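You operate a simulated robot arm through the tools that you are given. There is no shell and no other tool.

You are at the controls of a simulated robot arm. One attempt, no reset.

JOB
Put things in order on the top of the wash table. At the end: the white fuse from the top of the wash table stands where the black check block stood; the tall blue cup stands where the white fuse stood; the white job card from the top of the wash table stands where the tall blue cup stood; the black check block stands on top of the orange bolts box; whatever was shut is shut again. Leave all else as you found it, and nothing knocked over.

Only the result counts: the job must be done as asked and must still hold three seconds after the hand-in. Knocking over, shifting, dropping, spilling or breaking anything else fails it.

ROBOT AND FRAMES
A 6-joint arm with a two-finger parallel gripper, fixed in place. Base frame: the origin is on the floor under the middle of its stand, x ahead of it, y to its left, z up; the work surface is at about z = 880. Units: mm, degrees, N and s.
With the tool pointing down near the work surface it reaches from about 240 to 640 mm from the base axis. Its first joint turns from -66.0 to 66.0 degrees. Payload 2.7 kg.
Tool frame: the origin (TCP) lies between the finger pads and is the grasp point; the fingertips stand 23 mm ahead of it; z points along the fingers, y is the line along which they close. Largest opening 94 mm; finger width 38, thickness 10; the body of the gripper, 54 by 96 mm, starts 39 mm behind the TCP.
Orientation is told as [roll, pitch, yaw] about the base's x, y, z axes, in that order, counted from this pose: with the fingers straight down and closing along the base's y, the tool's x points along the base's -x, its y along +y and its z along -z.

CONTROLS
- The arm moves only by the tool drive_tool. Its argument "increments" is a list of rows, each an object (a shift or turn left out is 0, a gripper value left out holds the last) with "grip": the finger opening in mm, from 0 to 94; "translation": the shift along the tool's x, y, z in mm, a list of three; "rotation": the turn, a rotation vector about the tool's x, y, z in degrees, a list of three. In form: [{"grip": grip, "translation": [x, y, z], "rotation": [wx, wy, wz]}, ...]. A call has 1 to 20 rows; each row is the pose to reach, as a shift and turn from the pose commanded when the call began, along the tool's axes at that moment. Rows are played at 5 a second. More than 50 mm and 8.6 degrees between two rows, or a gripper value outside its range, and nothing of the call is played. Where a pose cannot be reached the arm comes as near as it can. A force on the tool above 40 N (or 10 N above the force at the start of the call, whichever is more), or a blocked arm, ends the call early, and 0.2 s more pass. The fingers move at their own pace (about 45 mm/s each) and stop on an object; they squeeze with about 45 N. The grip force told is the motor's: it shows also when the fingers shut on nothing. Time passes only in rows, and 0.2 s behind the last, so rows that repeat a pose let the fingers close. The reply holds the time, the measured pose of the TCP, the force on the tool along the base axes, the opening and the grip force, in the units named above and with some noise, with the torque about the TCP (base axes, N m) and any sound that the robot's microphone picked up.
- Cameras (640 x 400 px; columns grow to the right, rows downward): "scene" is fixed at [94.1, -455.8, 1415.4]; the picture's right is [0.59, -0.81, 0.00], its down [-0.45, -0.33, -0.83] and it looks along [0.67, 0.49, -0.56] (base axes); focal length 343 px, centre (320, 200). "wrist" rides on the gripper at [86, 16, -74] in the tool frame; the picture's right is [-0.18, 0.98, 0.00], its down [-0.58, -0.11, -0.81] and it looks along [-0.79, -0.15, 0.59] (tool axes); focal length 243 px, centre (320, 200). There is no depth. A picture from a camera that has moved, and an enlarged one, comes with that camera's place and axes in the base frame and with its lens. The place of the scene camera against the robot may be out by one fixed shift of up to 18 mm in any direction.
- snapshot(camera): a new picture of that camera. No time passes.
- close_up(camera, box): a new picture of the part [left, top, right, bottom] of that camera's present view, enlarged. No time passes.
- close_job(): hands the job in; it is judged then, once.

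Places have to be worked out from the pictures, the camera data and where the tool is seen. Open the gripper and draw the arm clear of the work before you hand the job in, unless the task says otherwise.

The tools are called after "Call:" as name(argument=value, ...) on one line, values as JSON. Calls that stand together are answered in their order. drive_tool: Moves the arm, as the interface text tells. Its arguments: {"type":"object","properties":{"increments":{"type":"array","items":{"type":"object","properties":{"grip":{"type":"number"},"translation":{"type":"array","items":{"type":"number"}},"rotation":{"type":"array","items":{"type":"number"}}}}}},"required":["increments"]} The other tools are called the same way: snapshot (camera) takes a picture; close_up (camera, box) takes an enlarged picture of a part of a camera's view; close_job () hands the job in.

At the start:

```text
time: 0.0
tcp_pos: [422.2, -31.2, 1214.0]
orientation: [0.0, 0.0, 0.0]
ft_force: [0.4, -0.3, -0.2]
torque: [0.01, -0.01, 0.01]
grip_width: 94.1
grasp_force: 0.0
```

scene: 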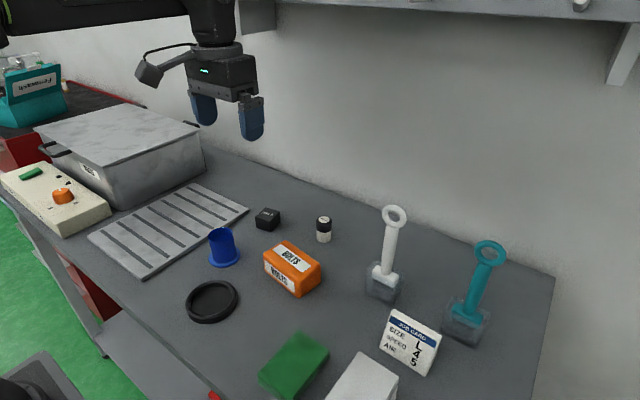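
wrist: 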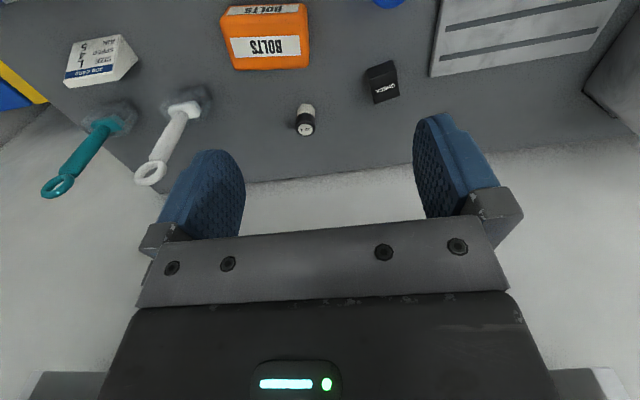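

I start by looking more closely at the table from both cameras to identify the items.

Call:
close_up(camera="scene", box=[180, 180, 340, 280])

Call:
close_up(camera="scene", box=[240, 200, 560, 400])

Call:
close_up(camera="scene", box=[0, 40, 260, 240])

Call:
close_up(camera="wrist", box=[0, 0, 640, 200])

```text
4.00 times, centred on (260, 230) of scene
camera zoom: at [94.1, -455.8, 1415.4], right [0.59, -0.81, 0.0], down [-0.45, -0.33, -0.83], along [0.67, 0.49, -0.56], focal length 1372 px, centre (560, 80)
```

zoom: 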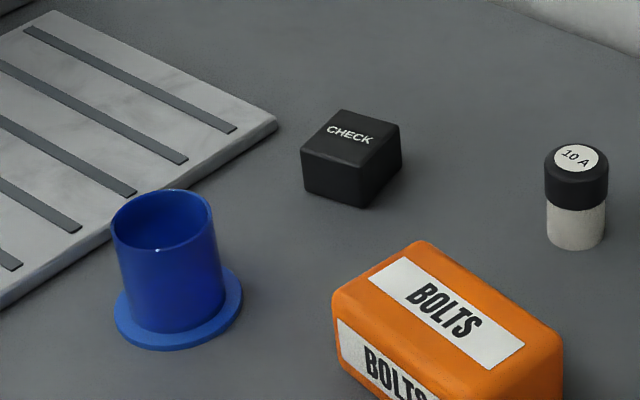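

```text
2.00 times, centred on (400, 300) of scene
camera zoom: at [94.1, -455.8, 1415.4], right [0.59, -0.81, 0.0], down [-0.45, -0.33, -0.83], along [0.67, 0.49, -0.56], focal length 686 px, centre (160, 0)
```

zoom: 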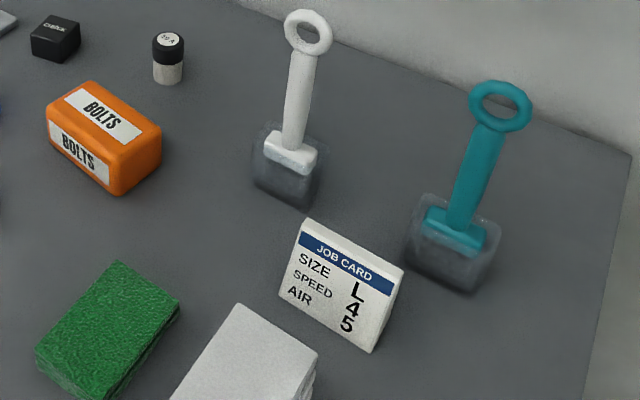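

```text
2.00 times, centred on (130, 140) of scene
camera zoom: at [94.1, -455.8, 1415.4], right [0.59, -0.81, 0.0], down [-0.45, -0.33, -0.83], along [0.67, 0.49, -0.56], focal length 686 px, centre (700, 320)
```

zoom: 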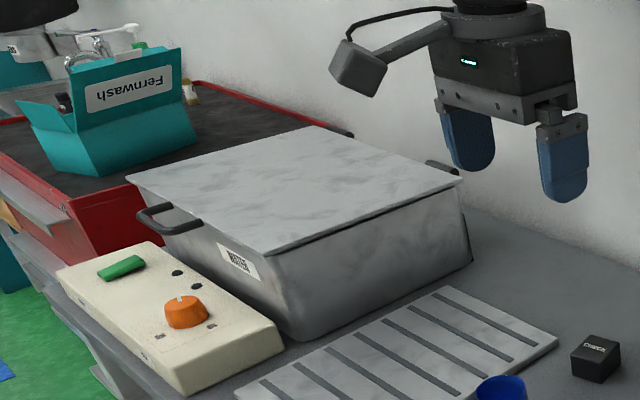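

```text
1.00 times, centred on (320, 100) of wrist (not enlarged: the box is as wide or as high as the picture)
camera zoom: at [336.5, -14.6, 1288.6], right [0.18, 0.98, 0.0], down [0.58, -0.11, 0.81], along [0.79, -0.15, -0.59], focal length 243 px, centre (320, 300)
```

zoom: 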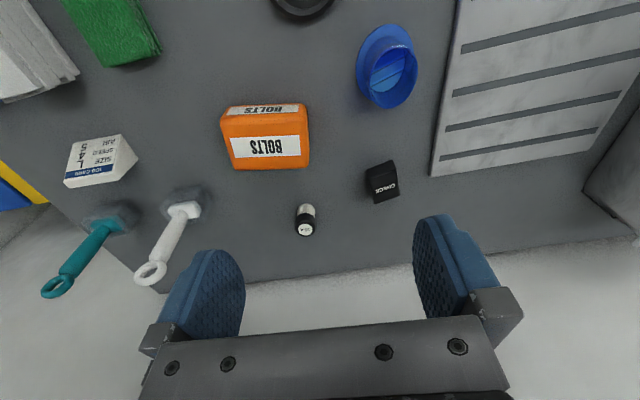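

The wrist view gives these estimates: fuse (592,-84), block (551,46), cup (414,50), bolts box (461,-116), job card (446,-373). I enlarge the wrist view for sizes and orientations before moving.

Call:
close_up(camera="wrist", box=[280, 40, 440, 140])

Call:
close_up(camera="wrist", box=[40, 0, 200, 100])

Call:
close_up(camera="wrist", box=[200, 0, 360, 100])

Call:
close_up(camera="scene", box=[340, 290, 460, 390])

```text
4.00 times, centred on (360, 90) of wrist
camera zoom: at [336.5, -14.6, 1288.6], right [0.18, 0.98, 0.0], down [0.58, -0.11, 0.81], along [0.79, -0.15, -0.59], focal length 970 px, centre (160, 640)
```

zoom: 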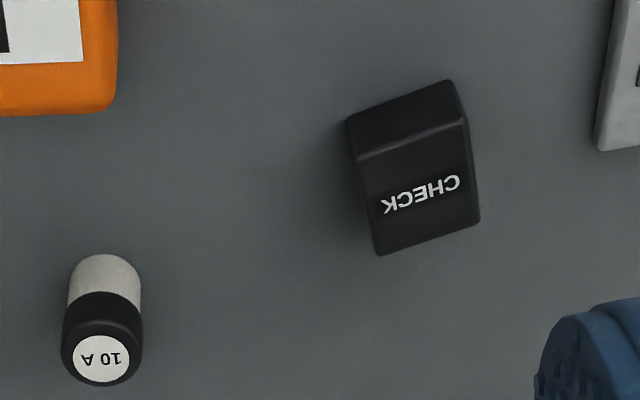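

```text
4.00 times, centred on (120, 50) of wrist
camera zoom: at [336.5, -14.6, 1288.6], right [0.18, 0.98, 0.0], down [0.58, -0.11, 0.81], along [0.79, -0.15, -0.59], focal length 970 px, centre (1120, 800)
```

zoom: 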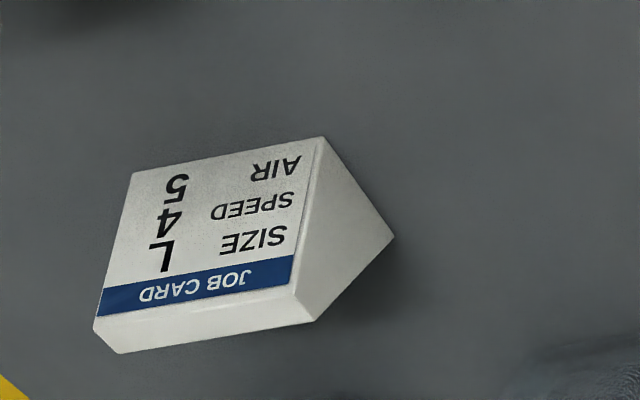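

```text
4.00 times, centred on (280, 50) of wrist
camera zoom: at [336.5, -14.6, 1288.6], right [0.18, 0.98, 0.0], down [0.58, -0.11, 0.81], along [0.79, -0.15, -0.59], focal length 970 px, centre (480, 800)
```

zoom: 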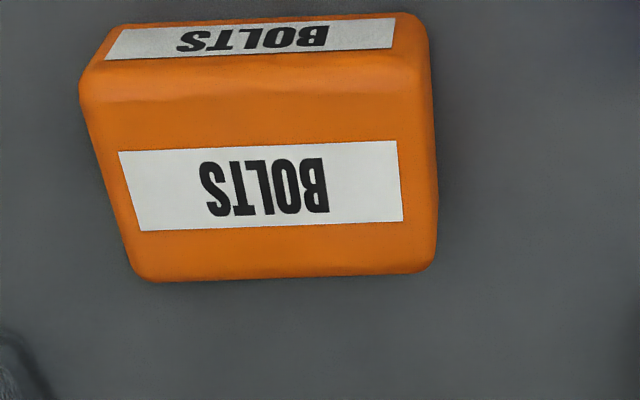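

```text
4.00 times, centred on (400, 340) of scene
camera zoom: at [94.1, -455.8, 1415.4], right [0.59, -0.81, 0.0], down [-0.45, -0.33, -0.83], along [0.67, 0.49, -0.56], focal length 1372 px, centre (0, -360)
```

zoom: 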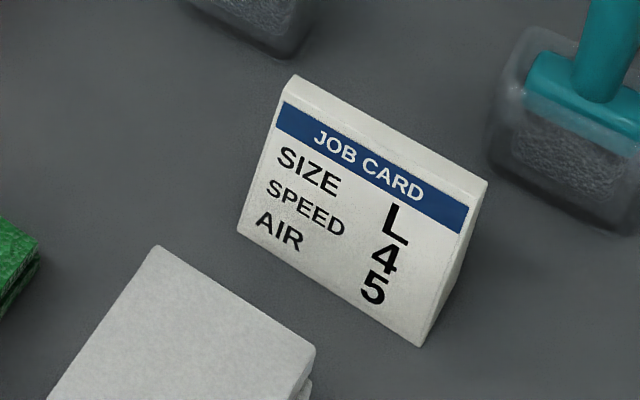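

The wrist view gives sizes. The block is about 44×44×30 at (563,52), turned about 12°, and the fuse is about 35 mm across and 53 tall at (601,-90). The bolts box top is at z≈932 and centred at (463,-108). The card is a wedge 82 wide at (443,-370). I move in toward the fuse and block for a better view.

Call:
drive_tool(increments=[{"grip": 94, "translation": [-20, 12, 27]}, {"translation": [-40, 25, 54]}, {"translation": [-60, 37, 81]}, {"translation": [-80, 49, 108]}, {"translation": [-98, 61, 134]}, {"translation": [-98, 61, 134]}])

```text
time: 1.4
tcp_pos: [523.1, 32.6, 1081.8]
orientation: [0.0, -0.1, 0.1]
ft_force: [0.7, -0.4, -0.4]
torque: [-0.03, 0.01, -0.03]
grip_width: 94.2
grasp_force: 0.0
```

The arm reached (523,33,1082). I take wrist pictures of the block, fuse and cup from here.

Call:
snapshot(camera="wrist")

Call:
close_up(camera="wrist", box=[0, -150, 640, 250])

Call:
close_up(camera="wrist", box=[200, -20, 360, 80])

```text
taken
camera wrist: at [436.4, 47.8, 1155.5], right [0.18, 0.98, 0.0], down [0.58, -0.11, 0.81], along [0.79, -0.15, -0.59], focal length 243 px, centre (320, 200)
```

wrist: 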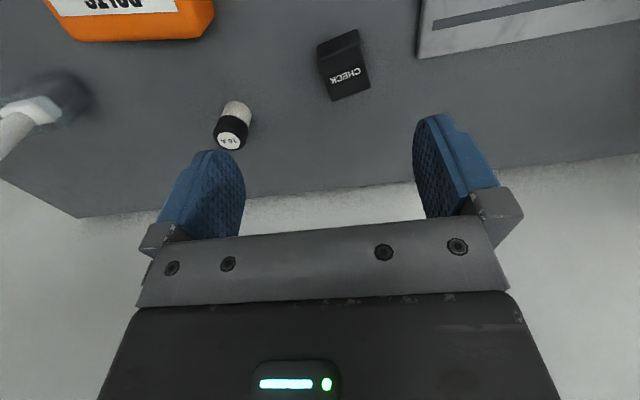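

```text
refused: -150 is not a number from 0 to 400
```

```text
refused: -20 is not a number from 0 to 400
```

I enlarge the block and fuse regions inside the allowed range.

Call:
close_up(camera="wrist", box=[270, 0, 430, 100])

Call:
close_up(camera="wrist", box=[160, 70, 320, 170])

Call:
close_up(camera="wrist", box=[0, 0, 640, 10])

```text
4.00 times, centred on (350, 50) of wrist
camera zoom: at [436.4, 47.8, 1155.5], right [0.18, 0.98, 0.0], down [0.58, -0.11, 0.81], along [0.79, -0.15, -0.59], focal length 970 px, centre (200, 800)
```

zoom: 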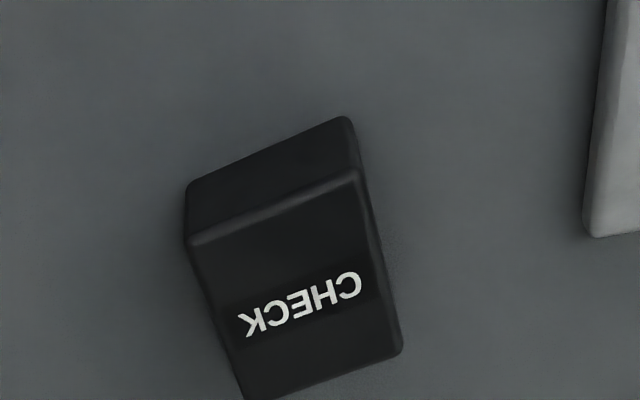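

```text
4.00 times, centred on (240, 120) of wrist
camera zoom: at [436.4, 47.8, 1155.5], right [0.18, 0.98, 0.0], down [0.58, -0.11, 0.81], along [0.79, -0.15, -0.59], focal length 970 px, centre (640, 520)
```

zoom: 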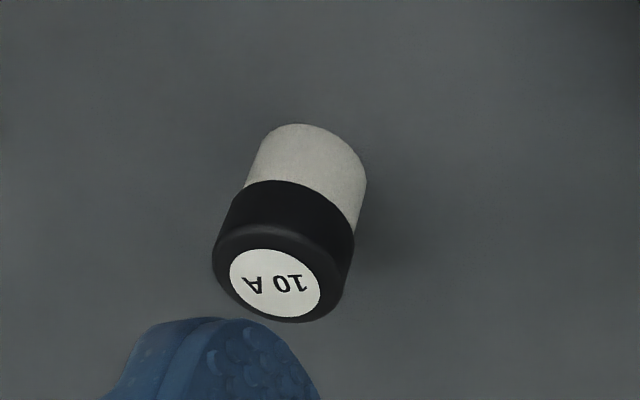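

```text
1.00 times, centred on (320, 5) of wrist (not enlarged: the box is as wide or as high as the picture)
camera zoom: at [436.4, 47.8, 1155.5], right [0.18, 0.98, 0.0], down [0.58, -0.11, 0.81], along [0.79, -0.15, -0.59], focal length 243 px, centre (320, 395)
```

zoom: 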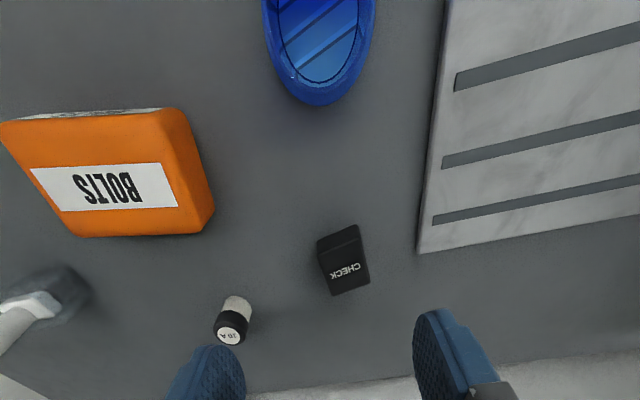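

The second view agrees with the first: block centre (561,50) turned about +10°, fuse (601,-90). I move over the block at z≈1000, turning the gripper 10° to line up with its faces.

Call:
drive_tool(increments=[{"grip": 94, "translation": [-13, 6, 20], "rotation": [0, 0, -3.5]}, {"translation": [-26, 12, 42], "rotation": [0, 0, -7]}, {"translation": [-38.8, 18.3, 62], "rotation": [0, 0, -10]}, {"translation": [-38.8, 18.3, 82], "rotation": [0, 0, -10]}, {"translation": [-38.8, 18.3, 82], "rotation": [0, 0, -10]}])

Call:
snapshot(camera="wrist")

Call:
snapshot(camera="scene")

```text
time: 2.6
tcp_pos: [559.2, 49.0, 996.9]
orientation: [0.0, -0.1, 10.0]
ft_force: [0.0, -0.9, -0.2]
torque: [0.0, -0.02, 0.01]
grip_width: 93.8
grasp_force: 0.1
```

```text
taken
camera wrist: at [472.2, 50.0, 1071.1], right [0.01, 1.0, 0.0], down [0.59, -0.01, 0.81], along [0.81, -0.01, -0.59], focal length 243 px, centre (320, 200)
```

wrist: 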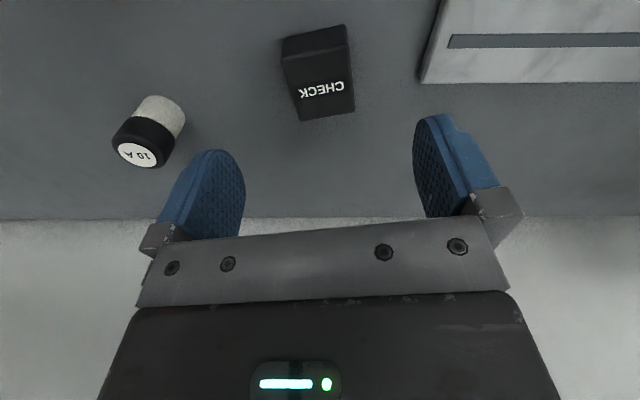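

```text
taken
```

scene: 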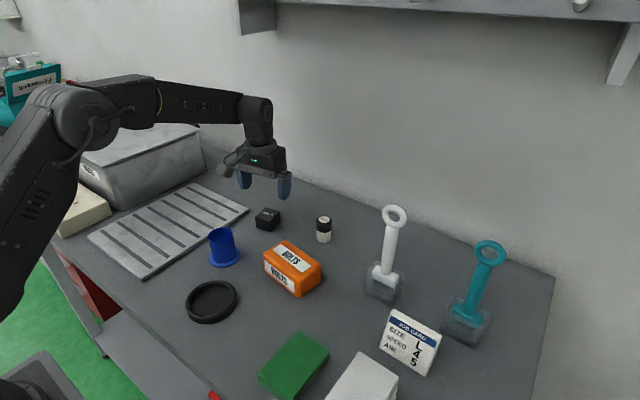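

The block centre again works out to (561.5,50.3), and the gripper sits just above it. I go straight down with small corrections to about z=907, so the fingertips end a few mm above the table.

Call:
drive_tool(increments=[{"grip": 94, "translation": [-2.2, 0.9, 20]}, {"translation": [-2.2, 0.9, 45]}, {"translation": [-2.2, 0.9, 65]}, {"translation": [-2.2, 0.9, 80]}, {"translation": [-2.2, 0.9, 90]}, {"translation": [-2.2, 0.9, 90]}])

Call:
snapshot(camera="wrist")

```text
time: 4.0
tcp_pos: [560.8, 50.3, 908.2]
orientation: [0.0, -0.1, 10.1]
ft_force: [0.5, -0.4, 0.8]
torque: [-0.04, 0.01, 0.01]
grip_width: 94.0
grasp_force: 0.1
```

```text
taken
camera wrist: at [473.2, 51.5, 982.7], right [0.01, 1.0, 0.0], down [0.59, -0.01, 0.81], along [0.81, -0.01, -0.59], focal length 243 px, centre (320, 200)
```

wrist: 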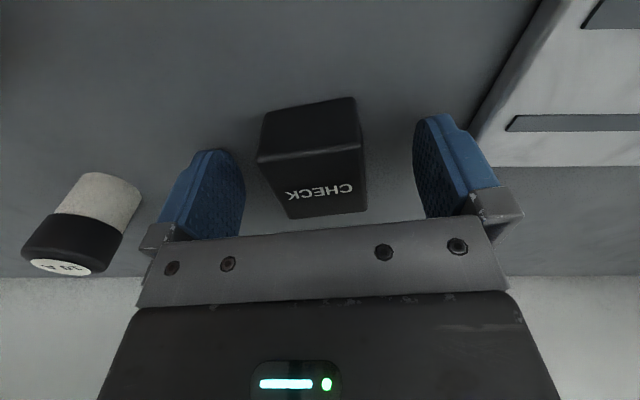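

The block sits centred between the fingers. I close the gripper on it.

Call:
drive_tool(increments=[{"grip": 30}, {"grip": 30}, {"grip": 30}, {"grip": 30}, {"grip": 30}, {"grip": 30}])

Call:
snapshot(camera="wrist")

```text
time: 5.4
tcp_pos: [560.7, 51.0, 909.4]
orientation: [0.1, -0.2, 10.0]
ft_force: [0.8, 0.6, 0.1]
torque: [-0.05, -0.01, 0.01]
grip_width: 43.0
grasp_force: 44.7
```

```text
taken
camera wrist: at [473.2, 51.4, 982.9], right [0.01, 1.0, 0.0], down [0.59, -0.01, 0.81], along [0.81, -0.01, -0.59], focal length 243 px, centre (320, 200)
```

wrist: 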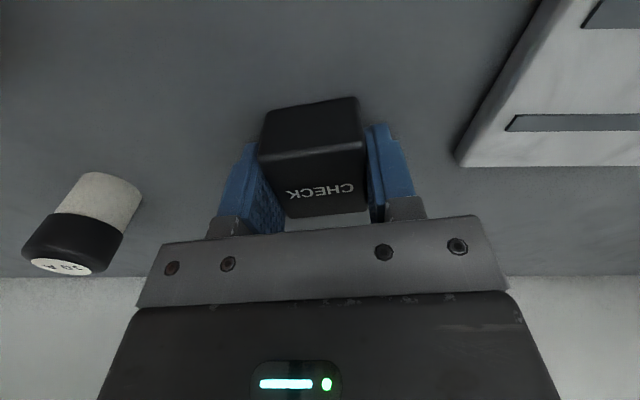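

Grip is solid at 43 mm. I lift the block 100 mm, then carry it over the bolts box at about (463,-108), turning to the box's yaw of about -8°.

Call:
drive_tool(increments=[{"grip": 30, "translation": [0, 0, -10]}, {"translation": [0, 0, -35]}, {"translation": [0, 0, -65]}, {"translation": [0, 0, -100]}, {"translation": [15, -17, -100], "rotation": [0, 0, 2]}, {"translation": [40, -45, -100], "rotation": [0, 0, 6]}, {"translation": [65, -73, -100], "rotation": [0, 0, 10]}, {"translation": [90, -101, -100], "rotation": [0, 0, 14]}, {"translation": [112, -126, -100], "rotation": [0, 0, 17]}, {"translation": [123, -138, -100], "rotation": [0, 0, 18]}, {"translation": [123, -138, -100], "rotation": [0, 0, 18]}])

Call:
snapshot(camera="wrist")

Call:
snapshot(camera="scene")

```text
time: 7.8
tcp_pos: [465.0, -107.6, 1009.3]
orientation: [0.0, 0.0, -8.1]
ft_force: [1.0, 0.4, -0.1]
torque: [0.03, 0.01, 0.01]
grip_width: 30.0
grasp_force: 0.1
```

```text
taken
camera wrist: at [381.5, -80.6, 1084.0], right [0.32, 0.95, 0.0], down [0.56, -0.19, 0.81], along [0.77, -0.26, -0.59], focal length 243 px, centre (320, 200)
```

wrist: 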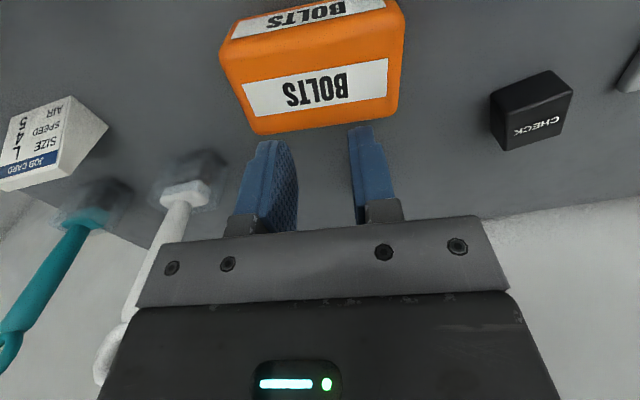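

```text
taken
```

scene: 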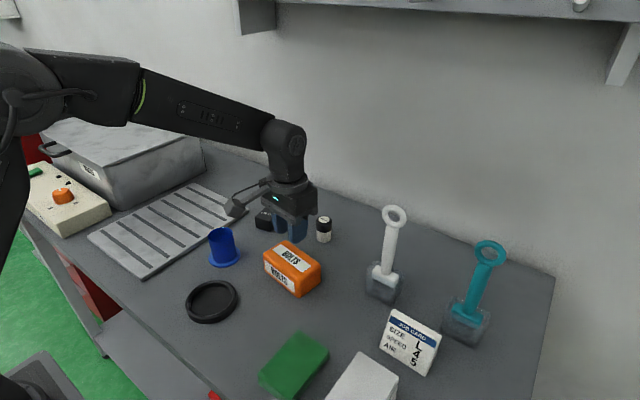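

The fingers closed to 30 mm: the block slipped out and appears to be still standing near its place. I look closely at where it is now.

Call:
close_up(camera="wrist", box=[450, 50, 610, 150])

Call:
close_up(camera="scene", box=[200, 170, 360, 270])

Call:
close_up(camera="wrist", box=[200, 0, 360, 100])

```text
4.00 times, centred on (530, 100) of wrist
camera zoom: at [381.5, -80.6, 1084.0], right [0.32, 0.95, 0.0], down [0.56, -0.19, 0.81], along [0.77, -0.26, -0.59], focal length 970 px, centre (-520, 600)
```

zoom: 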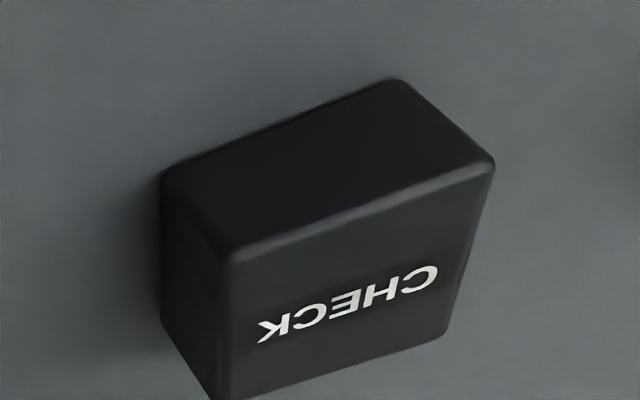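

```text
4.00 times, centred on (280, 220) of scene
camera zoom: at [94.1, -455.8, 1415.4], right [0.59, -0.81, 0.0], down [-0.45, -0.33, -0.83], along [0.67, 0.49, -0.56], focal length 1372 px, centre (480, 120)
```

zoom: 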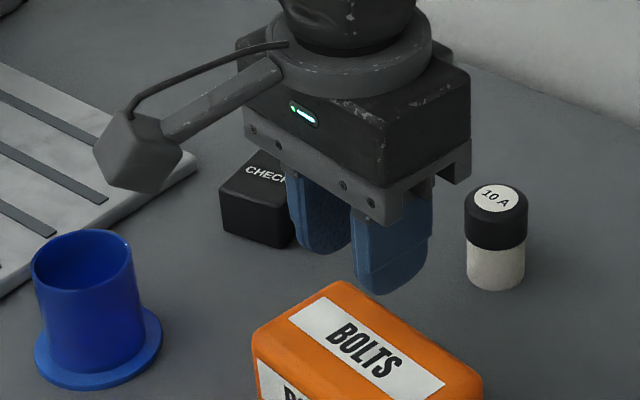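

```text
4.00 times, centred on (280, 50) of wrist
camera zoom: at [381.5, -80.6, 1084.0], right [0.32, 0.95, 0.0], down [0.56, -0.19, 0.81], along [0.77, -0.26, -0.59], focal length 970 px, centre (480, 800)
```

zoom: 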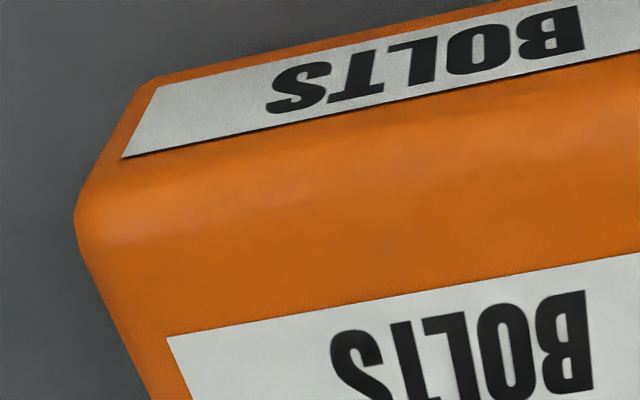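

The block is within 1–2 mm of where it was, still upright. The fingers simply slid up its sides. I go back over it, take a deeper grip, and lift slowly while watching the force.

Call:
drive_tool(increments=[{"grip": 80, "translation": [-10, 24, 0], "rotation": [0, 0, -3]}, {"translation": [-24, 57, 0], "rotation": [0, 0, -7]}, {"translation": [-40, 95, 0], "rotation": [0, 0, -11]}, {"translation": [-56, 132, 0], "rotation": [0, 0, -15]}, {"translation": [-72.9, 170.1, 0], "rotation": [0, 0, -18.1]}, {"translation": [-72.9, 170.1, 0], "rotation": [0, 0, -18.1]}, {"translation": [-72.9, 170.1, 40], "rotation": [0, 0, -18.1]}, {"translation": [-72.9, 170.1, 75], "rotation": [0, 0, -18.1]}, {"translation": [-72.9, 170.1, 95], "rotation": [0, 0, -18.1]}, {"translation": [-72.9, 170.1, 103], "rotation": [0, 0, -18.1]}, {"translation": [-72.9, 170.1, 103], "rotation": [0, 0, -18.1]}])

Call:
snapshot(camera="wrist")

```text
time: 10.2
tcp_pos: [560.3, 50.7, 905.7]
orientation: [0.0, -0.1, 10.2]
ft_force: [-0.6, 0.4, 0.3]
torque: [0.02, 0.03, 0.0]
grip_width: 80.1
grasp_force: 0.0
```

```text
taken
camera wrist: at [472.2, 51.7, 979.6], right [0.01, 1.0, 0.0], down [0.59, 0.0, 0.81], along [0.81, -0.01, -0.59], focal length 243 px, centre (320, 200)
```

wrist: 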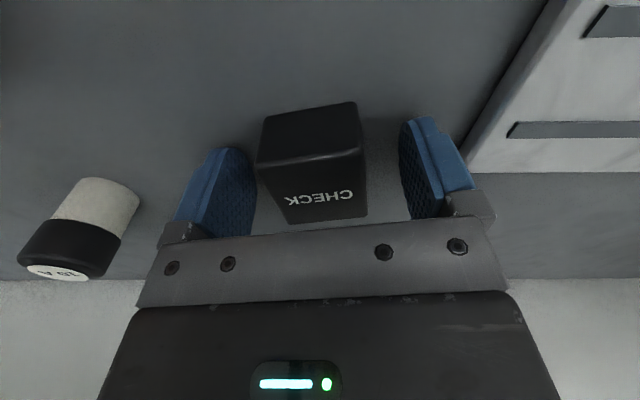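

The block is between the fingers again with the tips at about z=883. I close fully, holding longer, then lift just 6 mm slowly to see the load.

Call:
drive_tool(increments=[{"grip": 20, "translation": [0, 0, 1]}, {"grip": 20, "translation": [0, 0, 1]}, {"grip": 20, "translation": [0, 0, 1]}, {"grip": 20, "translation": [0, 0, 1]}, {"grip": 20, "translation": [0, 0, 1]}, {"grip": 20, "translation": [0, 0, 1]}])

Call:
drive_tool(increments=[{"translation": [0, 0, -1]}, {"translation": [0, 0, -2]}, {"translation": [0, 0, -3]}, {"translation": [0, 0, -4]}, {"translation": [0, 0, -5]}, {"translation": [0, 0, -6]}])

Call:
snapshot(camera="wrist")

```text
time: 11.6
tcp_pos: [559.6, 50.2, 904.2]
orientation: [0.0, -0.1, 10.2]
ft_force: [0.0, -0.6, -0.6]
torque: [-0.03, -0.07, 0.01]
grip_width: 43.5
grasp_force: 44.7
```

```text
time: 13.0
tcp_pos: [560.6, 52.7, 909.8]
orientation: [0.1, 0.0, 10.2]
ft_force: [-0.7, 0.3, 0.4]
torque: [-0.01, -0.02, 0.02]
grip_width: 43.4
grasp_force: 45.1
```

```text
taken
camera wrist: at [472.9, 52.1, 984.4], right [0.01, 1.0, 0.0], down [0.59, 0.0, 0.81], along [0.81, -0.01, -0.59], focal length 243 px, centre (320, 200)
```

wrist: 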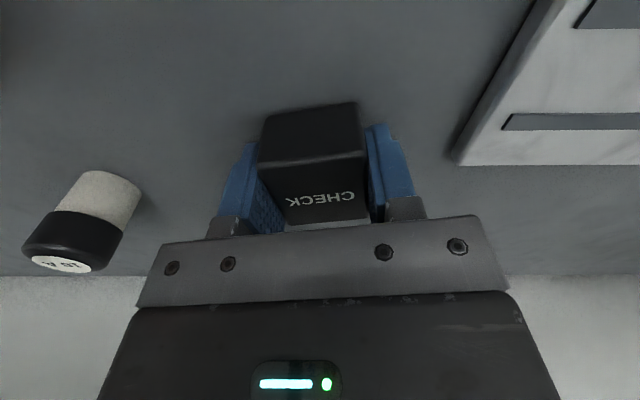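

The block has stayed fixed relative to the fingers while they rose, so it is lifted this time and it is light. I continue up slowly and check again.

Call:
drive_tool(increments=[{"translation": [0, 0, -4]}, {"translation": [0, 0, -9]}, {"translation": [0, 0, -15]}, {"translation": [0, 0, -22]}, {"translation": [0, 0, -29]}, {"translation": [0, 0, -35]}])

Call:
snapshot(camera="wrist")

```text
time: 14.4
tcp_pos: [561.0, 51.6, 945.5]
orientation: [0.0, 0.0, 10.2]
ft_force: [-0.5, 0.4, -0.8]
torque: [-0.01, 0.03, 0.03]
grip_width: 43.3
grasp_force: 44.8
```

```text
taken
camera wrist: at [473.1, 52.1, 1020.3], right [0.01, 1.0, 0.0], down [0.59, 0.0, 0.81], along [0.81, -0.01, -0.59], focal length 243 px, centre (320, 200)
```

wrist: 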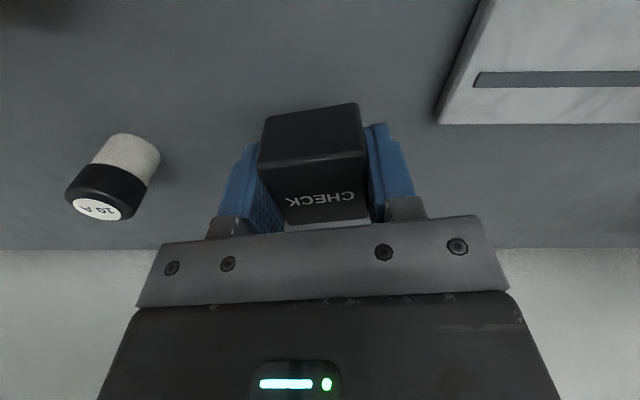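

Firmly held now. I raise it to z≈1005 and carry it in smaller steps to above the box.

Call:
drive_tool(increments=[{"translation": [0, 0, -8]}, {"translation": [0, 0, -20]}, {"translation": [0, 0, -34]}, {"translation": [0, 0, -48]}, {"translation": [0, 0, -60]}, {"translation": [8, -9, -60], "rotation": [0, 0, 1.2]}, {"translation": [20, -22.5, -60], "rotation": [0, 0, 3]}, {"translation": [36, -40.4, -60], "rotation": [0, 0, 5.3]}, {"translation": [52, -58.4, -60], "rotation": [0, 0, 7.6]}, {"translation": [68, -76.4, -60], "rotation": [0, 0, 10]}, {"translation": [84, -94.4, -60], "rotation": [0, 0, 12.3]}, {"translation": [100, -112.3, -60], "rotation": [0, 0, 14.6]}, {"translation": [113, -127, -60], "rotation": [0, 0, 16.5]}, {"translation": [121, -136, -60], "rotation": [0, 0, 17.6]}, {"translation": [124.1, -139.4, -60], "rotation": [0, 0, 18.2]}, {"translation": [124.1, -139.4, -60], "rotation": [0, 0, 18.2]}])

Call:
snapshot(camera="wrist")

Call:
snapshot(camera="scene")

```text
time: 17.8
tcp_pos: [462.8, -107.4, 1005.5]
orientation: [-0.1, -0.1, -8.1]
ft_force: [-0.3, -0.4, 0.1]
torque: [-0.03, 0.0, -0.01]
grip_width: 43.1
grasp_force: 44.9
```

```text
taken
camera wrist: at [379.9, -80.5, 1079.0], right [0.32, 0.95, 0.0], down [0.56, -0.19, 0.81], along [0.76, -0.26, -0.59], focal length 243 px, centre (320, 200)
```

wrist: 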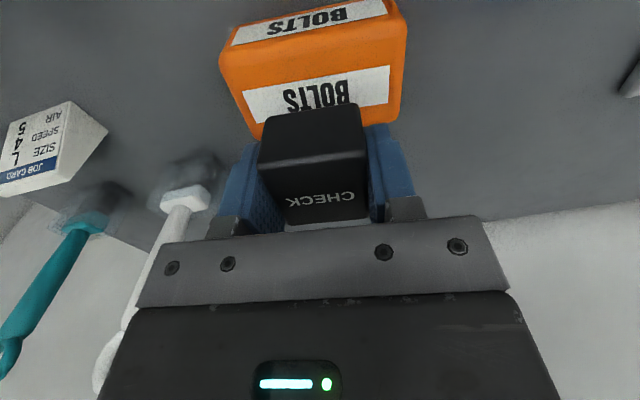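

```text
taken
```

scene: 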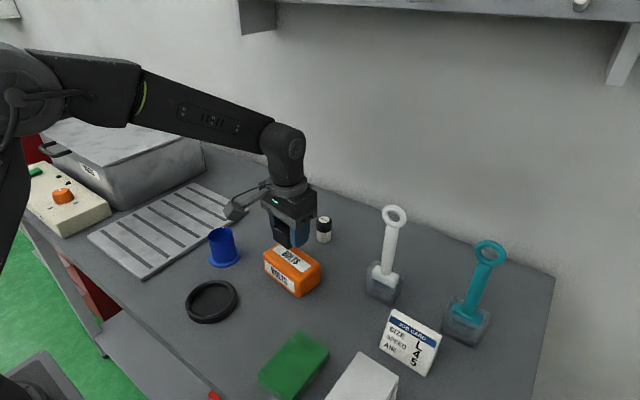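

The block is directly above the box, aligned with it. I descend to about 6 mm above the expected contact (TCP≈963).

Call:
drive_tool(increments=[{"translation": [-0.5, -0.5, 10]}, {"translation": [-0.5, -0.5, 22]}, {"translation": [-0.5, -0.5, 33]}, {"translation": [-0.5, -0.5, 40]}, {"translation": [-0.5, -0.5, 43]}, {"translation": [-0.5, -0.5, 43]}])

Call:
close_up(camera="scene", box=[220, 200, 380, 300])

Call:
snapshot(camera="wrist")

```text
time: 19.2
tcp_pos: [464.0, -108.9, 963.2]
orientation: [-0.1, 0.0, -8.1]
ft_force: [-0.4, 0.5, -0.7]
torque: [0.0, -0.02, 0.02]
grip_width: 43.3
grasp_force: 45.4
```

```text
4.00 times, centred on (300, 250) of scene
camera zoom: at [94.1, -455.8, 1415.4], right [0.59, -0.81, 0.0], down [-0.45, -0.33, -0.83], along [0.67, 0.49, -0.56], focal length 1372 px, centre (400, 0)
```

zoom: 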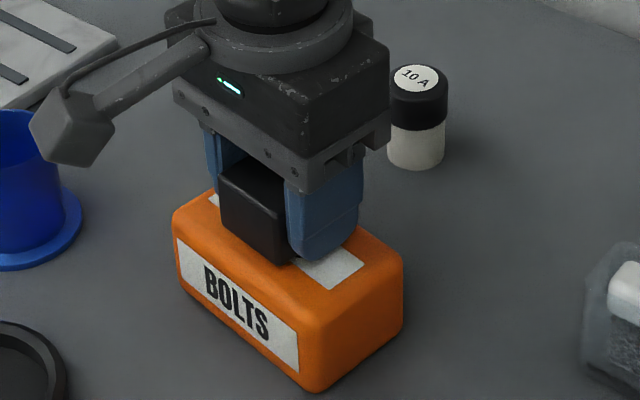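

```text
taken
camera wrist: at [380.5, -80.6, 1036.2], right [0.32, 0.95, 0.0], down [0.56, -0.19, 0.81], along [0.76, -0.26, -0.59], focal length 243 px, centre (320, 200)
```

wrist: 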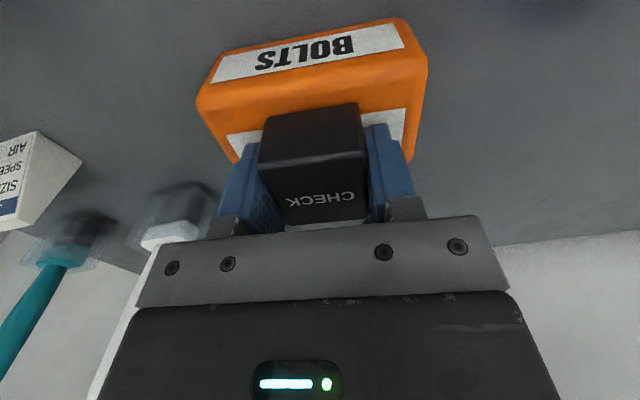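

The block hovers a few mm above the box, well centred. I lower it 1 mm per row, watching for contact.

Call:
drive_tool(increments=[{"translation": [0, 0, 1]}, {"translation": [0, 0, 2]}, {"translation": [0, 0, 3]}, {"translation": [0, 0, 4]}, {"translation": [0, 0, 4]}])

```text
time: 20.4
tcp_pos: [463.4, -107.4, 959.4]
orientation: [0.0, -0.1, -7.9]
ft_force: [-5.1, 1.2, 14.1]
torque: [0.02, 0.27, -0.01]
grip_width: 43.4
grasp_force: 44.9
```

Contact is showing at 14 N upward. I ease up about 1 mm to relieve it before releasing.

Call:
drive_tool(increments=[{"translation": [0, 0, -0.5]}, {"translation": [0, 0, -1]}, {"translation": [0, 0, -1]}])

```text
time: 21.2
tcp_pos: [463.8, -109.3, 959.8]
orientation: [0.0, -0.2, -8.0]
ft_force: [-0.8, 3.7, 10.0]
torque: [0.04, 0.06, -0.02]
grip_width: 43.1
grasp_force: 45.3
```

Call:
drive_tool(increments=[{"translation": [0, 0, -0.6]}, {"translation": [0, 0, -1.2]}, {"translation": [0, 0, -1.2]}])

```text
time: 22.0
tcp_pos: [463.2, -108.5, 960.7]
orientation: [0.0, 0.0, -8.1]
ft_force: [0.1, -0.6, 0.1]
torque: [0.01, -0.02, -0.01]
grip_width: 43.4
grasp_force: 44.7
```

Force is back to zero, so the block is at the contact height. I lower 0.5 mm and open the fingers gradually.

Call:
drive_tool(increments=[{"grip": 43, "translation": [0, 0, 0.5]}, {"grip": 46, "translation": [0, 0, 0.5]}, {"grip": 50, "translation": [0, 0, 0.5]}, {"grip": 56, "translation": [0, 0, 0.5]}, {"grip": 64, "translation": [0, 0, 0.5]}, {"grip": 64, "translation": [0, 0, 0.5]}])

Call:
snapshot(camera="wrist")

Call:
close_up(camera="scene", box=[220, 200, 380, 300])

```text
time: 23.4
tcp_pos: [463.1, -108.0, 959.6]
orientation: [0.0, 0.1, -8.0]
ft_force: [0.8, 0.9, -0.2]
torque: [0.0, 0.03, 0.01]
grip_width: 63.9
grasp_force: 0.0
```

```text
taken
camera wrist: at [379.8, -80.4, 1034.5], right [0.32, 0.95, 0.0], down [0.56, -0.19, 0.81], along [0.76, -0.26, -0.59], focal length 243 px, centre (320, 200)
```

wrist: 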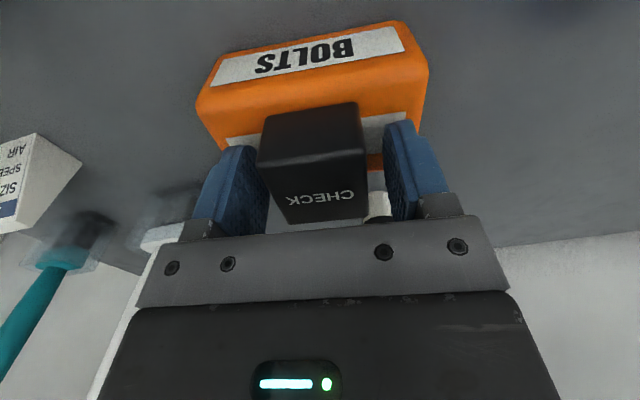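

```text
4.00 times, centred on (300, 250) of scene
camera zoom: at [94.1, -455.8, 1415.4], right [0.59, -0.81, 0.0], down [-0.45, -0.33, -0.83], along [0.67, 0.49, -0.56], focal length 1372 px, centre (400, 0)
```

zoom: 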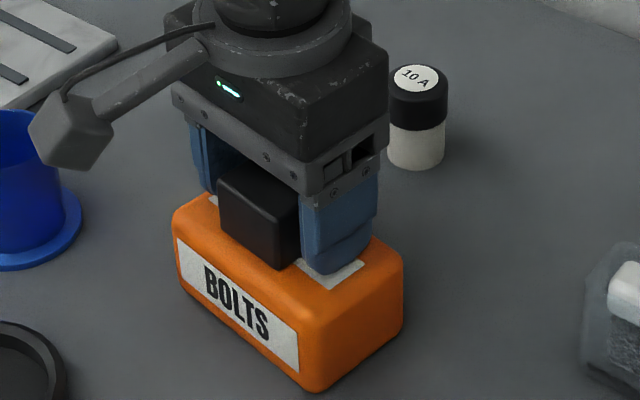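

The block rests squarely on the box. I lift straight up, then move over the fuse with yaw -30°, which keeps the camera housing away from the box and block.

Call:
drive_tool(increments=[{"translation": [0, 0, -8]}, {"translation": [0, 0, -30]}, {"translation": [0, 0, -70]}, {"translation": [-20, 6, -70], "rotation": [0, 0, 4]}, {"translation": [-50, 14, -70], "rotation": [0, 0, 9]}, {"translation": [-85, 23, -70], "rotation": [0, 0, 14]}, {"translation": [-115, 31, -70], "rotation": [0, 0, 19]}, {"translation": [-133.6, 36.4, -70], "rotation": [0, 0, 22]}, {"translation": [-133.6, 36.4, -70], "rotation": [0, 0, 22]}])

Call:
snapshot(camera="wrist")

Call:
snapshot(camera="scene")

```text
time: 25.4
tcp_pos: [600.3, -90.6, 1029.9]
orientation: [0.1, 0.0, -30.2]
ft_force: [0.2, -0.5, -0.7]
torque: [0.04, -0.02, 0.01]
grip_width: 64.2
grasp_force: 0.1
```

```text
taken
camera wrist: at [534.1, -33.7, 1104.6], right [0.65, 0.76, 0.0], down [0.45, -0.39, 0.81], along [0.61, -0.53, -0.59], focal length 243 px, centre (320, 200)
```

wrist: 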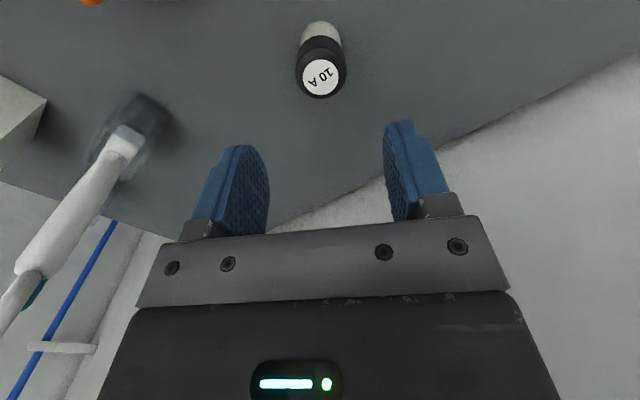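

```text
taken
```

scene: 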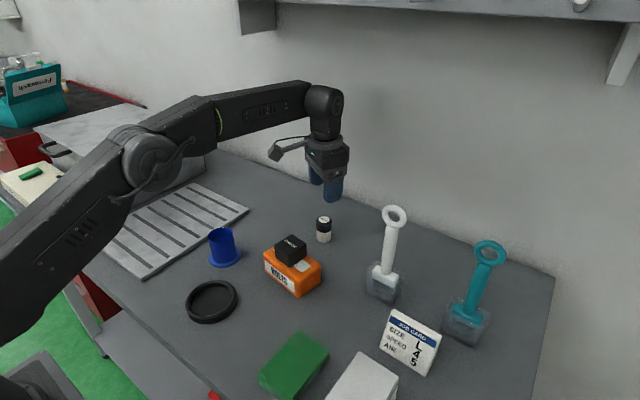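

The fuse top centre computes to (600.4,-89.6), directly below the TCP. I descend to z≈908 with the fingers on both sides of it.

Call:
drive_tool(increments=[{"translation": [0, 0.8, 30]}, {"translation": [0, 0.8, 65]}, {"translation": [0, 0.8, 95]}, {"translation": [0, 0.8, 115]}, {"translation": [0, 0.8, 122]}, {"translation": [0, 0.8, 122]}])

Call:
snapshot(camera="wrist")

```text
time: 26.8
tcp_pos: [601.1, -91.2, 908.8]
orientation: [0.1, 0.1, -30.0]
ft_force: [-0.4, 0.2, 0.2]
torque: [-0.01, -0.01, -0.01]
grip_width: 64.1
grasp_force: 0.0
```

```text
taken
camera wrist: at [533.4, -33.6, 982.9], right [0.65, 0.76, 0.0], down [0.45, -0.39, 0.81], along [0.61, -0.53, -0.59], focal length 243 px, centre (320, 200)
```

wrist: 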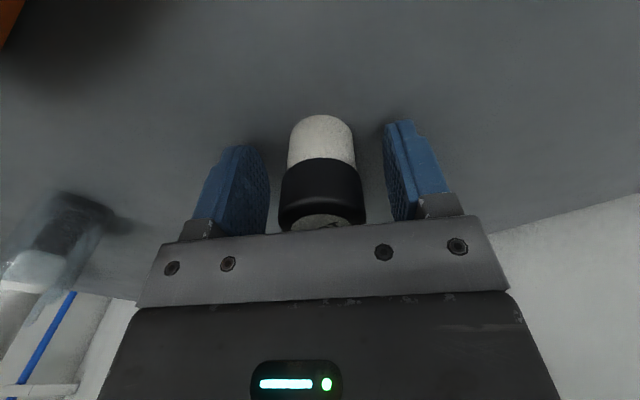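

The fuse stands centred between the pads. I close on it and test with a slow small lift.

Call:
drive_tool(increments=[{"grip": 20}, {"grip": 20}, {"grip": 20}, {"grip": 20}, {"grip": 20}, {"grip": 20}])

Call:
drive_tool(increments=[{"translation": [0, 0, -1]}, {"translation": [0, 0, -2.5]}, {"translation": [0, 0, -5]}, {"translation": [0, 0, -8]}, {"translation": [0, 0, -12]}, {"translation": [0, 0, -16]}, {"translation": [0, 0, -20]}])

Call:
snapshot(camera="wrist")

```text
time: 28.2
tcp_pos: [600.4, -89.6, 908.7]
orientation: [0.1, 0.1, -30.0]
ft_force: [0.5, -1.0, 0.0]
torque: [-0.01, -0.01, -0.02]
grip_width: 35.9
grasp_force: 44.9
```

```text
time: 29.8
tcp_pos: [602.0, -90.5, 928.9]
orientation: [0.1, 0.0, -29.9]
ft_force: [0.5, 0.8, -0.8]
torque: [0.02, 0.02, 0.01]
grip_width: 35.6
grasp_force: 45.4
```

```text
taken
camera wrist: at [534.7, -33.1, 1003.0], right [0.65, 0.76, 0.0], down [0.45, -0.39, 0.81], along [0.61, -0.52, -0.59], focal length 243 px, centre (320, 200)
```

wrist: 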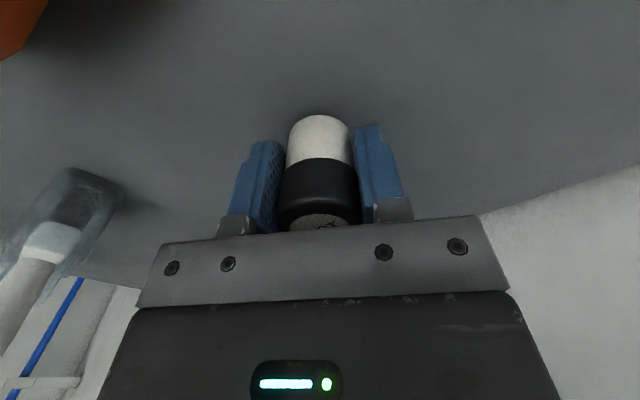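

The fuse came up with the fingers. I raise it to z≈1000 and carry it over to the block's old place at (561.3,50.3).

Call:
drive_tool(increments=[{"translation": [0, 0, -8]}, {"translation": [0, 0, -22]}, {"translation": [0, 0, -38]}, {"translation": [0, 0, -54]}, {"translation": [0, 0, -66]}, {"translation": [6, 6, -68]}, {"translation": [18, 18, -68]}, {"translation": [34, 33, -68]}, {"translation": [52, 51, -68]}, {"translation": [70, 68.5, -68]}, {"translation": [86, 84, -68]}, {"translation": [98, 96, -68]}, {"translation": [104.6, 102.2, -68]}, {"translation": [104.6, 102.2, -68]}])

Call:
snapshot(camera="wrist")

```text
time: 32.8
tcp_pos: [562.1, 49.6, 996.0]
orientation: [0.0, 0.0, -30.0]
ft_force: [-0.3, 0.6, -0.6]
torque: [0.0, 0.0, -0.01]
grip_width: 36.0
grasp_force: 44.4
```

```text
taken
camera wrist: at [494.7, 106.5, 1070.3], right [0.65, 0.76, 0.0], down [0.45, -0.39, 0.81], along [0.61, -0.53, -0.59], focal length 243 px, centre (320, 200)
```

wrist: 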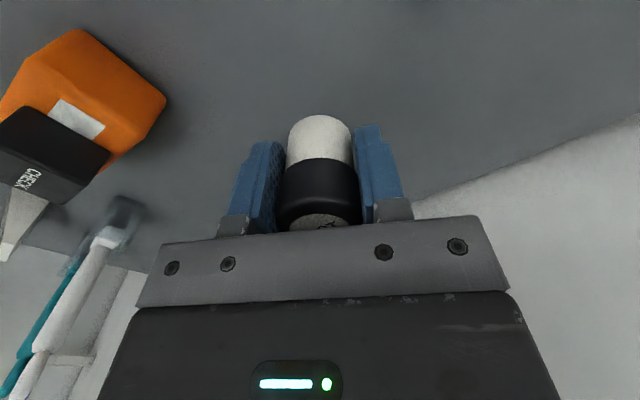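

It is over the block's old place. I lower to about 4 mm above contact.

Call:
drive_tool(increments=[{"translation": [0.3, 0.5, 15]}, {"translation": [0.3, 0.5, 35]}, {"translation": [0.3, 0.5, 55]}, {"translation": [0.3, 0.5, 71]}, {"translation": [0.3, 0.5, 80]}, {"translation": [0.3, 0.5, 83]}, {"translation": [0.3, 0.5, 83]}])

Call:
drive_tool(increments=[{"translation": [0, 0, 1]}, {"translation": [0, 0, 2]}, {"translation": [0, 0, 3]}, {"translation": [0, 0, 3]}])

```text
time: 34.4
tcp_pos: [561.6, 50.8, 912.2]
orientation: [0.0, 0.0, -30.1]
ft_force: [-0.2, 0.3, -0.9]
torque: [-0.01, 0.02, -0.01]
grip_width: 35.6
grasp_force: 44.6
```

```text
time: 35.4
tcp_pos: [562.5, 51.6, 909.8]
orientation: [0.1, 0.0, -30.0]
ft_force: [-0.1, 0.4, -0.7]
torque: [0.0, 0.04, 0.02]
grip_width: 36.0
grasp_force: 45.0
```

No contact yet at z≈909.5. I lower another 1.2 mm in half-millimetre steps.

Call:
drive_tool(increments=[{"translation": [0, 0, 0.5]}, {"translation": [0, 0, 0.9]}, {"translation": [0, 0, 0.9]}])

```text
time: 36.2
tcp_pos: [561.2, 51.5, 907.9]
orientation: [0.0, 0.0, -30.0]
ft_force: [-0.3, 0.1, -0.7]
torque: [0.01, 0.01, 0.02]
grip_width: 35.7
grasp_force: 45.0
```

By command bookkeeping the fuse is still about 1.1 mm above its picking height. I lower 0.7 mm more and check the force.

Call:
drive_tool(increments=[{"translation": [0, 0, 0.4]}, {"translation": [0, 0, 0.8]}, {"translation": [0, 0, 0.8]}])

```text
time: 37.0
tcp_pos: [562.6, 51.7, 908.4]
orientation: [0.0, -0.1, -29.9]
ft_force: [0.0, -0.9, 3.1]
torque: [-0.04, 0.04, -0.01]
grip_width: 35.9
grasp_force: 44.9
```

Light contact at 3 N. I open the fingers gradually to release the fuse.

Call:
drive_tool(increments=[{"grip": 38}, {"grip": 42}, {"grip": 48}, {"grip": 56}, {"grip": 64}, {"grip": 64}])

Call:
snapshot(camera="wrist")

```text
time: 38.4
tcp_pos: [562.3, 50.7, 907.7]
orientation: [0.0, 0.1, -30.0]
ft_force: [0.0, -0.4, 0.0]
torque: [-0.02, -0.02, -0.01]
grip_width: 63.9
grasp_force: 0.0
```

```text
taken
camera wrist: at [495.4, 108.7, 982.9], right [0.65, 0.76, 0.0], down [0.45, -0.39, 0.81], along [0.61, -0.53, -0.59], focal length 243 px, centre (320, 200)
```

wrist: 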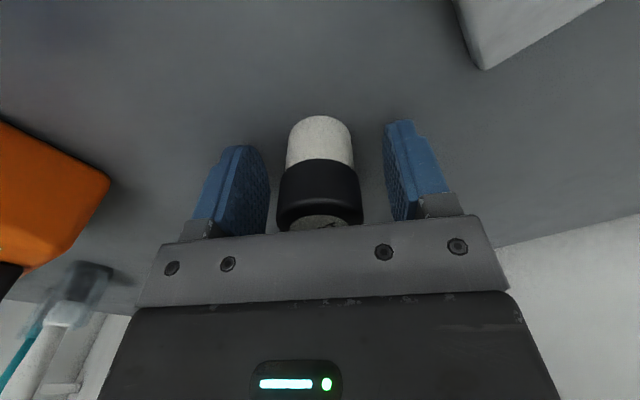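

The fuse stands upright on its new place. I retract straight up, then pull back for a good view of the blue cup.

Call:
drive_tool(increments=[{"translation": [0, 0, -10]}, {"translation": [0, 0, -40]}, {"translation": [0, 0, -80]}, {"translation": [0, 0, -115]}, {"translation": [25, -16, -125], "rotation": [0, 0, -4]}, {"translation": [55, -35, -135], "rotation": [0, 0, -9]}, {"translation": [88, -56, -145], "rotation": [0, 0, -14]}, {"translation": [120, -77, -155], "rotation": [0, 0, -19]}, {"translation": [152, -98, -165], "rotation": [0, 0, -24]}, {"translation": [180, -115, -172], "rotation": [0, 0, -28]}, {"translation": [195.4, -125.5, -172], "rotation": [0, 0, -30]}, {"translation": [195.4, -125.5, -172], "rotation": [0, 0, -30]}])

Call:
snapshot(camera="wrist")

Call:
snapshot(camera="scene")

```text
time: 41.0
tcp_pos: [331.1, 41.8, 1081.5]
orientation: [-0.1, -0.1, 0.0]
ft_force: [-0.2, -0.2, 0.5]
torque: [0.0, -0.01, 0.01]
grip_width: 64.2
grasp_force: 0.0
```

```text
taken
camera wrist: at [245.2, 57.3, 1154.9], right [0.18, 0.98, 0.0], down [0.58, -0.11, 0.81], along [0.79, -0.15, -0.59], focal length 243 px, centre (320, 200)
```

wrist: 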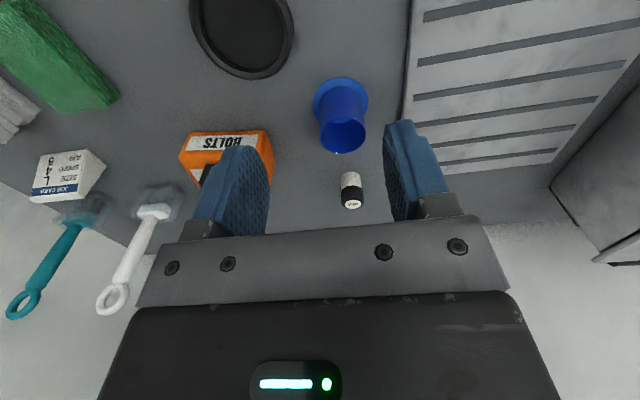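

```text
taken
```

scene: 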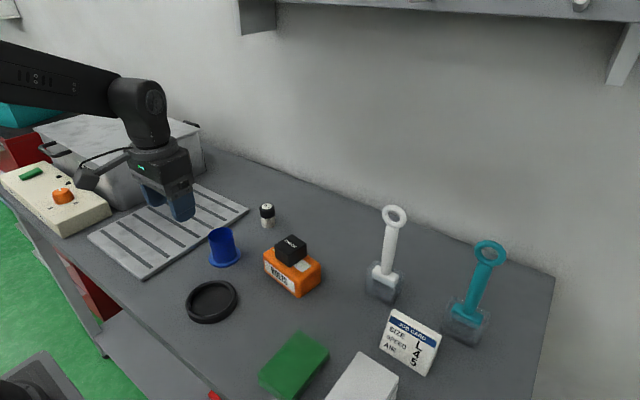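

The fuse and block look right. I enlarge the cup and also check the placed fuse.

Call:
close_up(camera="wrist", box=[280, 60, 440, 160])

Call:
close_up(camera="scene", box=[180, 190, 340, 290])

Call:
close_up(camera="wrist", box=[280, 140, 440, 240])

```text
4.00 times, centred on (360, 110) of wrist
camera zoom: at [245.2, 57.3, 1154.9], right [0.18, 0.98, 0.0], down [0.58, -0.11, 0.81], along [0.79, -0.15, -0.59], focal length 970 px, centre (160, 560)
```

zoom: 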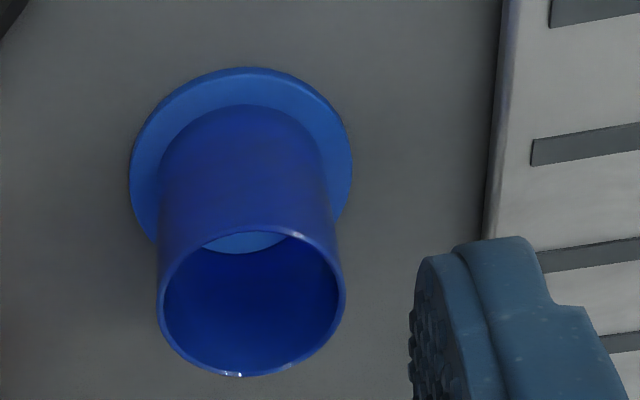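

```text
4.00 times, centred on (260, 240) of scene
camera zoom: at [94.1, -455.8, 1415.4], right [0.59, -0.81, 0.0], down [-0.45, -0.33, -0.83], along [0.67, 0.49, -0.56], focal length 1372 px, centre (560, 40)
```

zoom: 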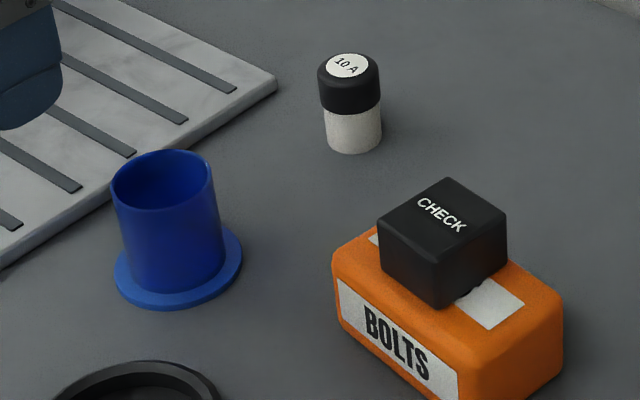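

```text
4.00 times, centred on (360, 190) of wrist
camera zoom: at [245.2, 57.3, 1154.9], right [0.18, 0.98, 0.0], down [0.58, -0.11, 0.81], along [0.79, -0.15, -0.59], focal length 970 px, centre (160, 240)
```

zoom: 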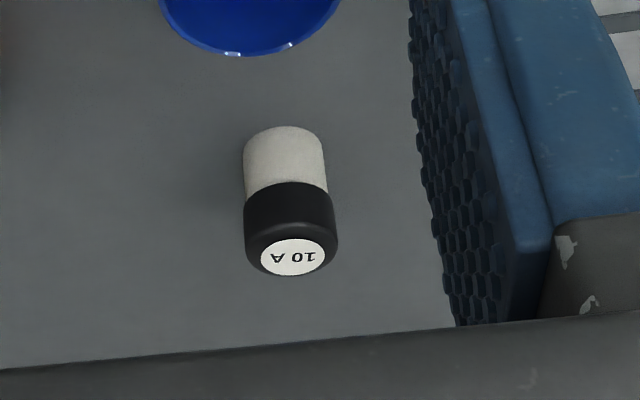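

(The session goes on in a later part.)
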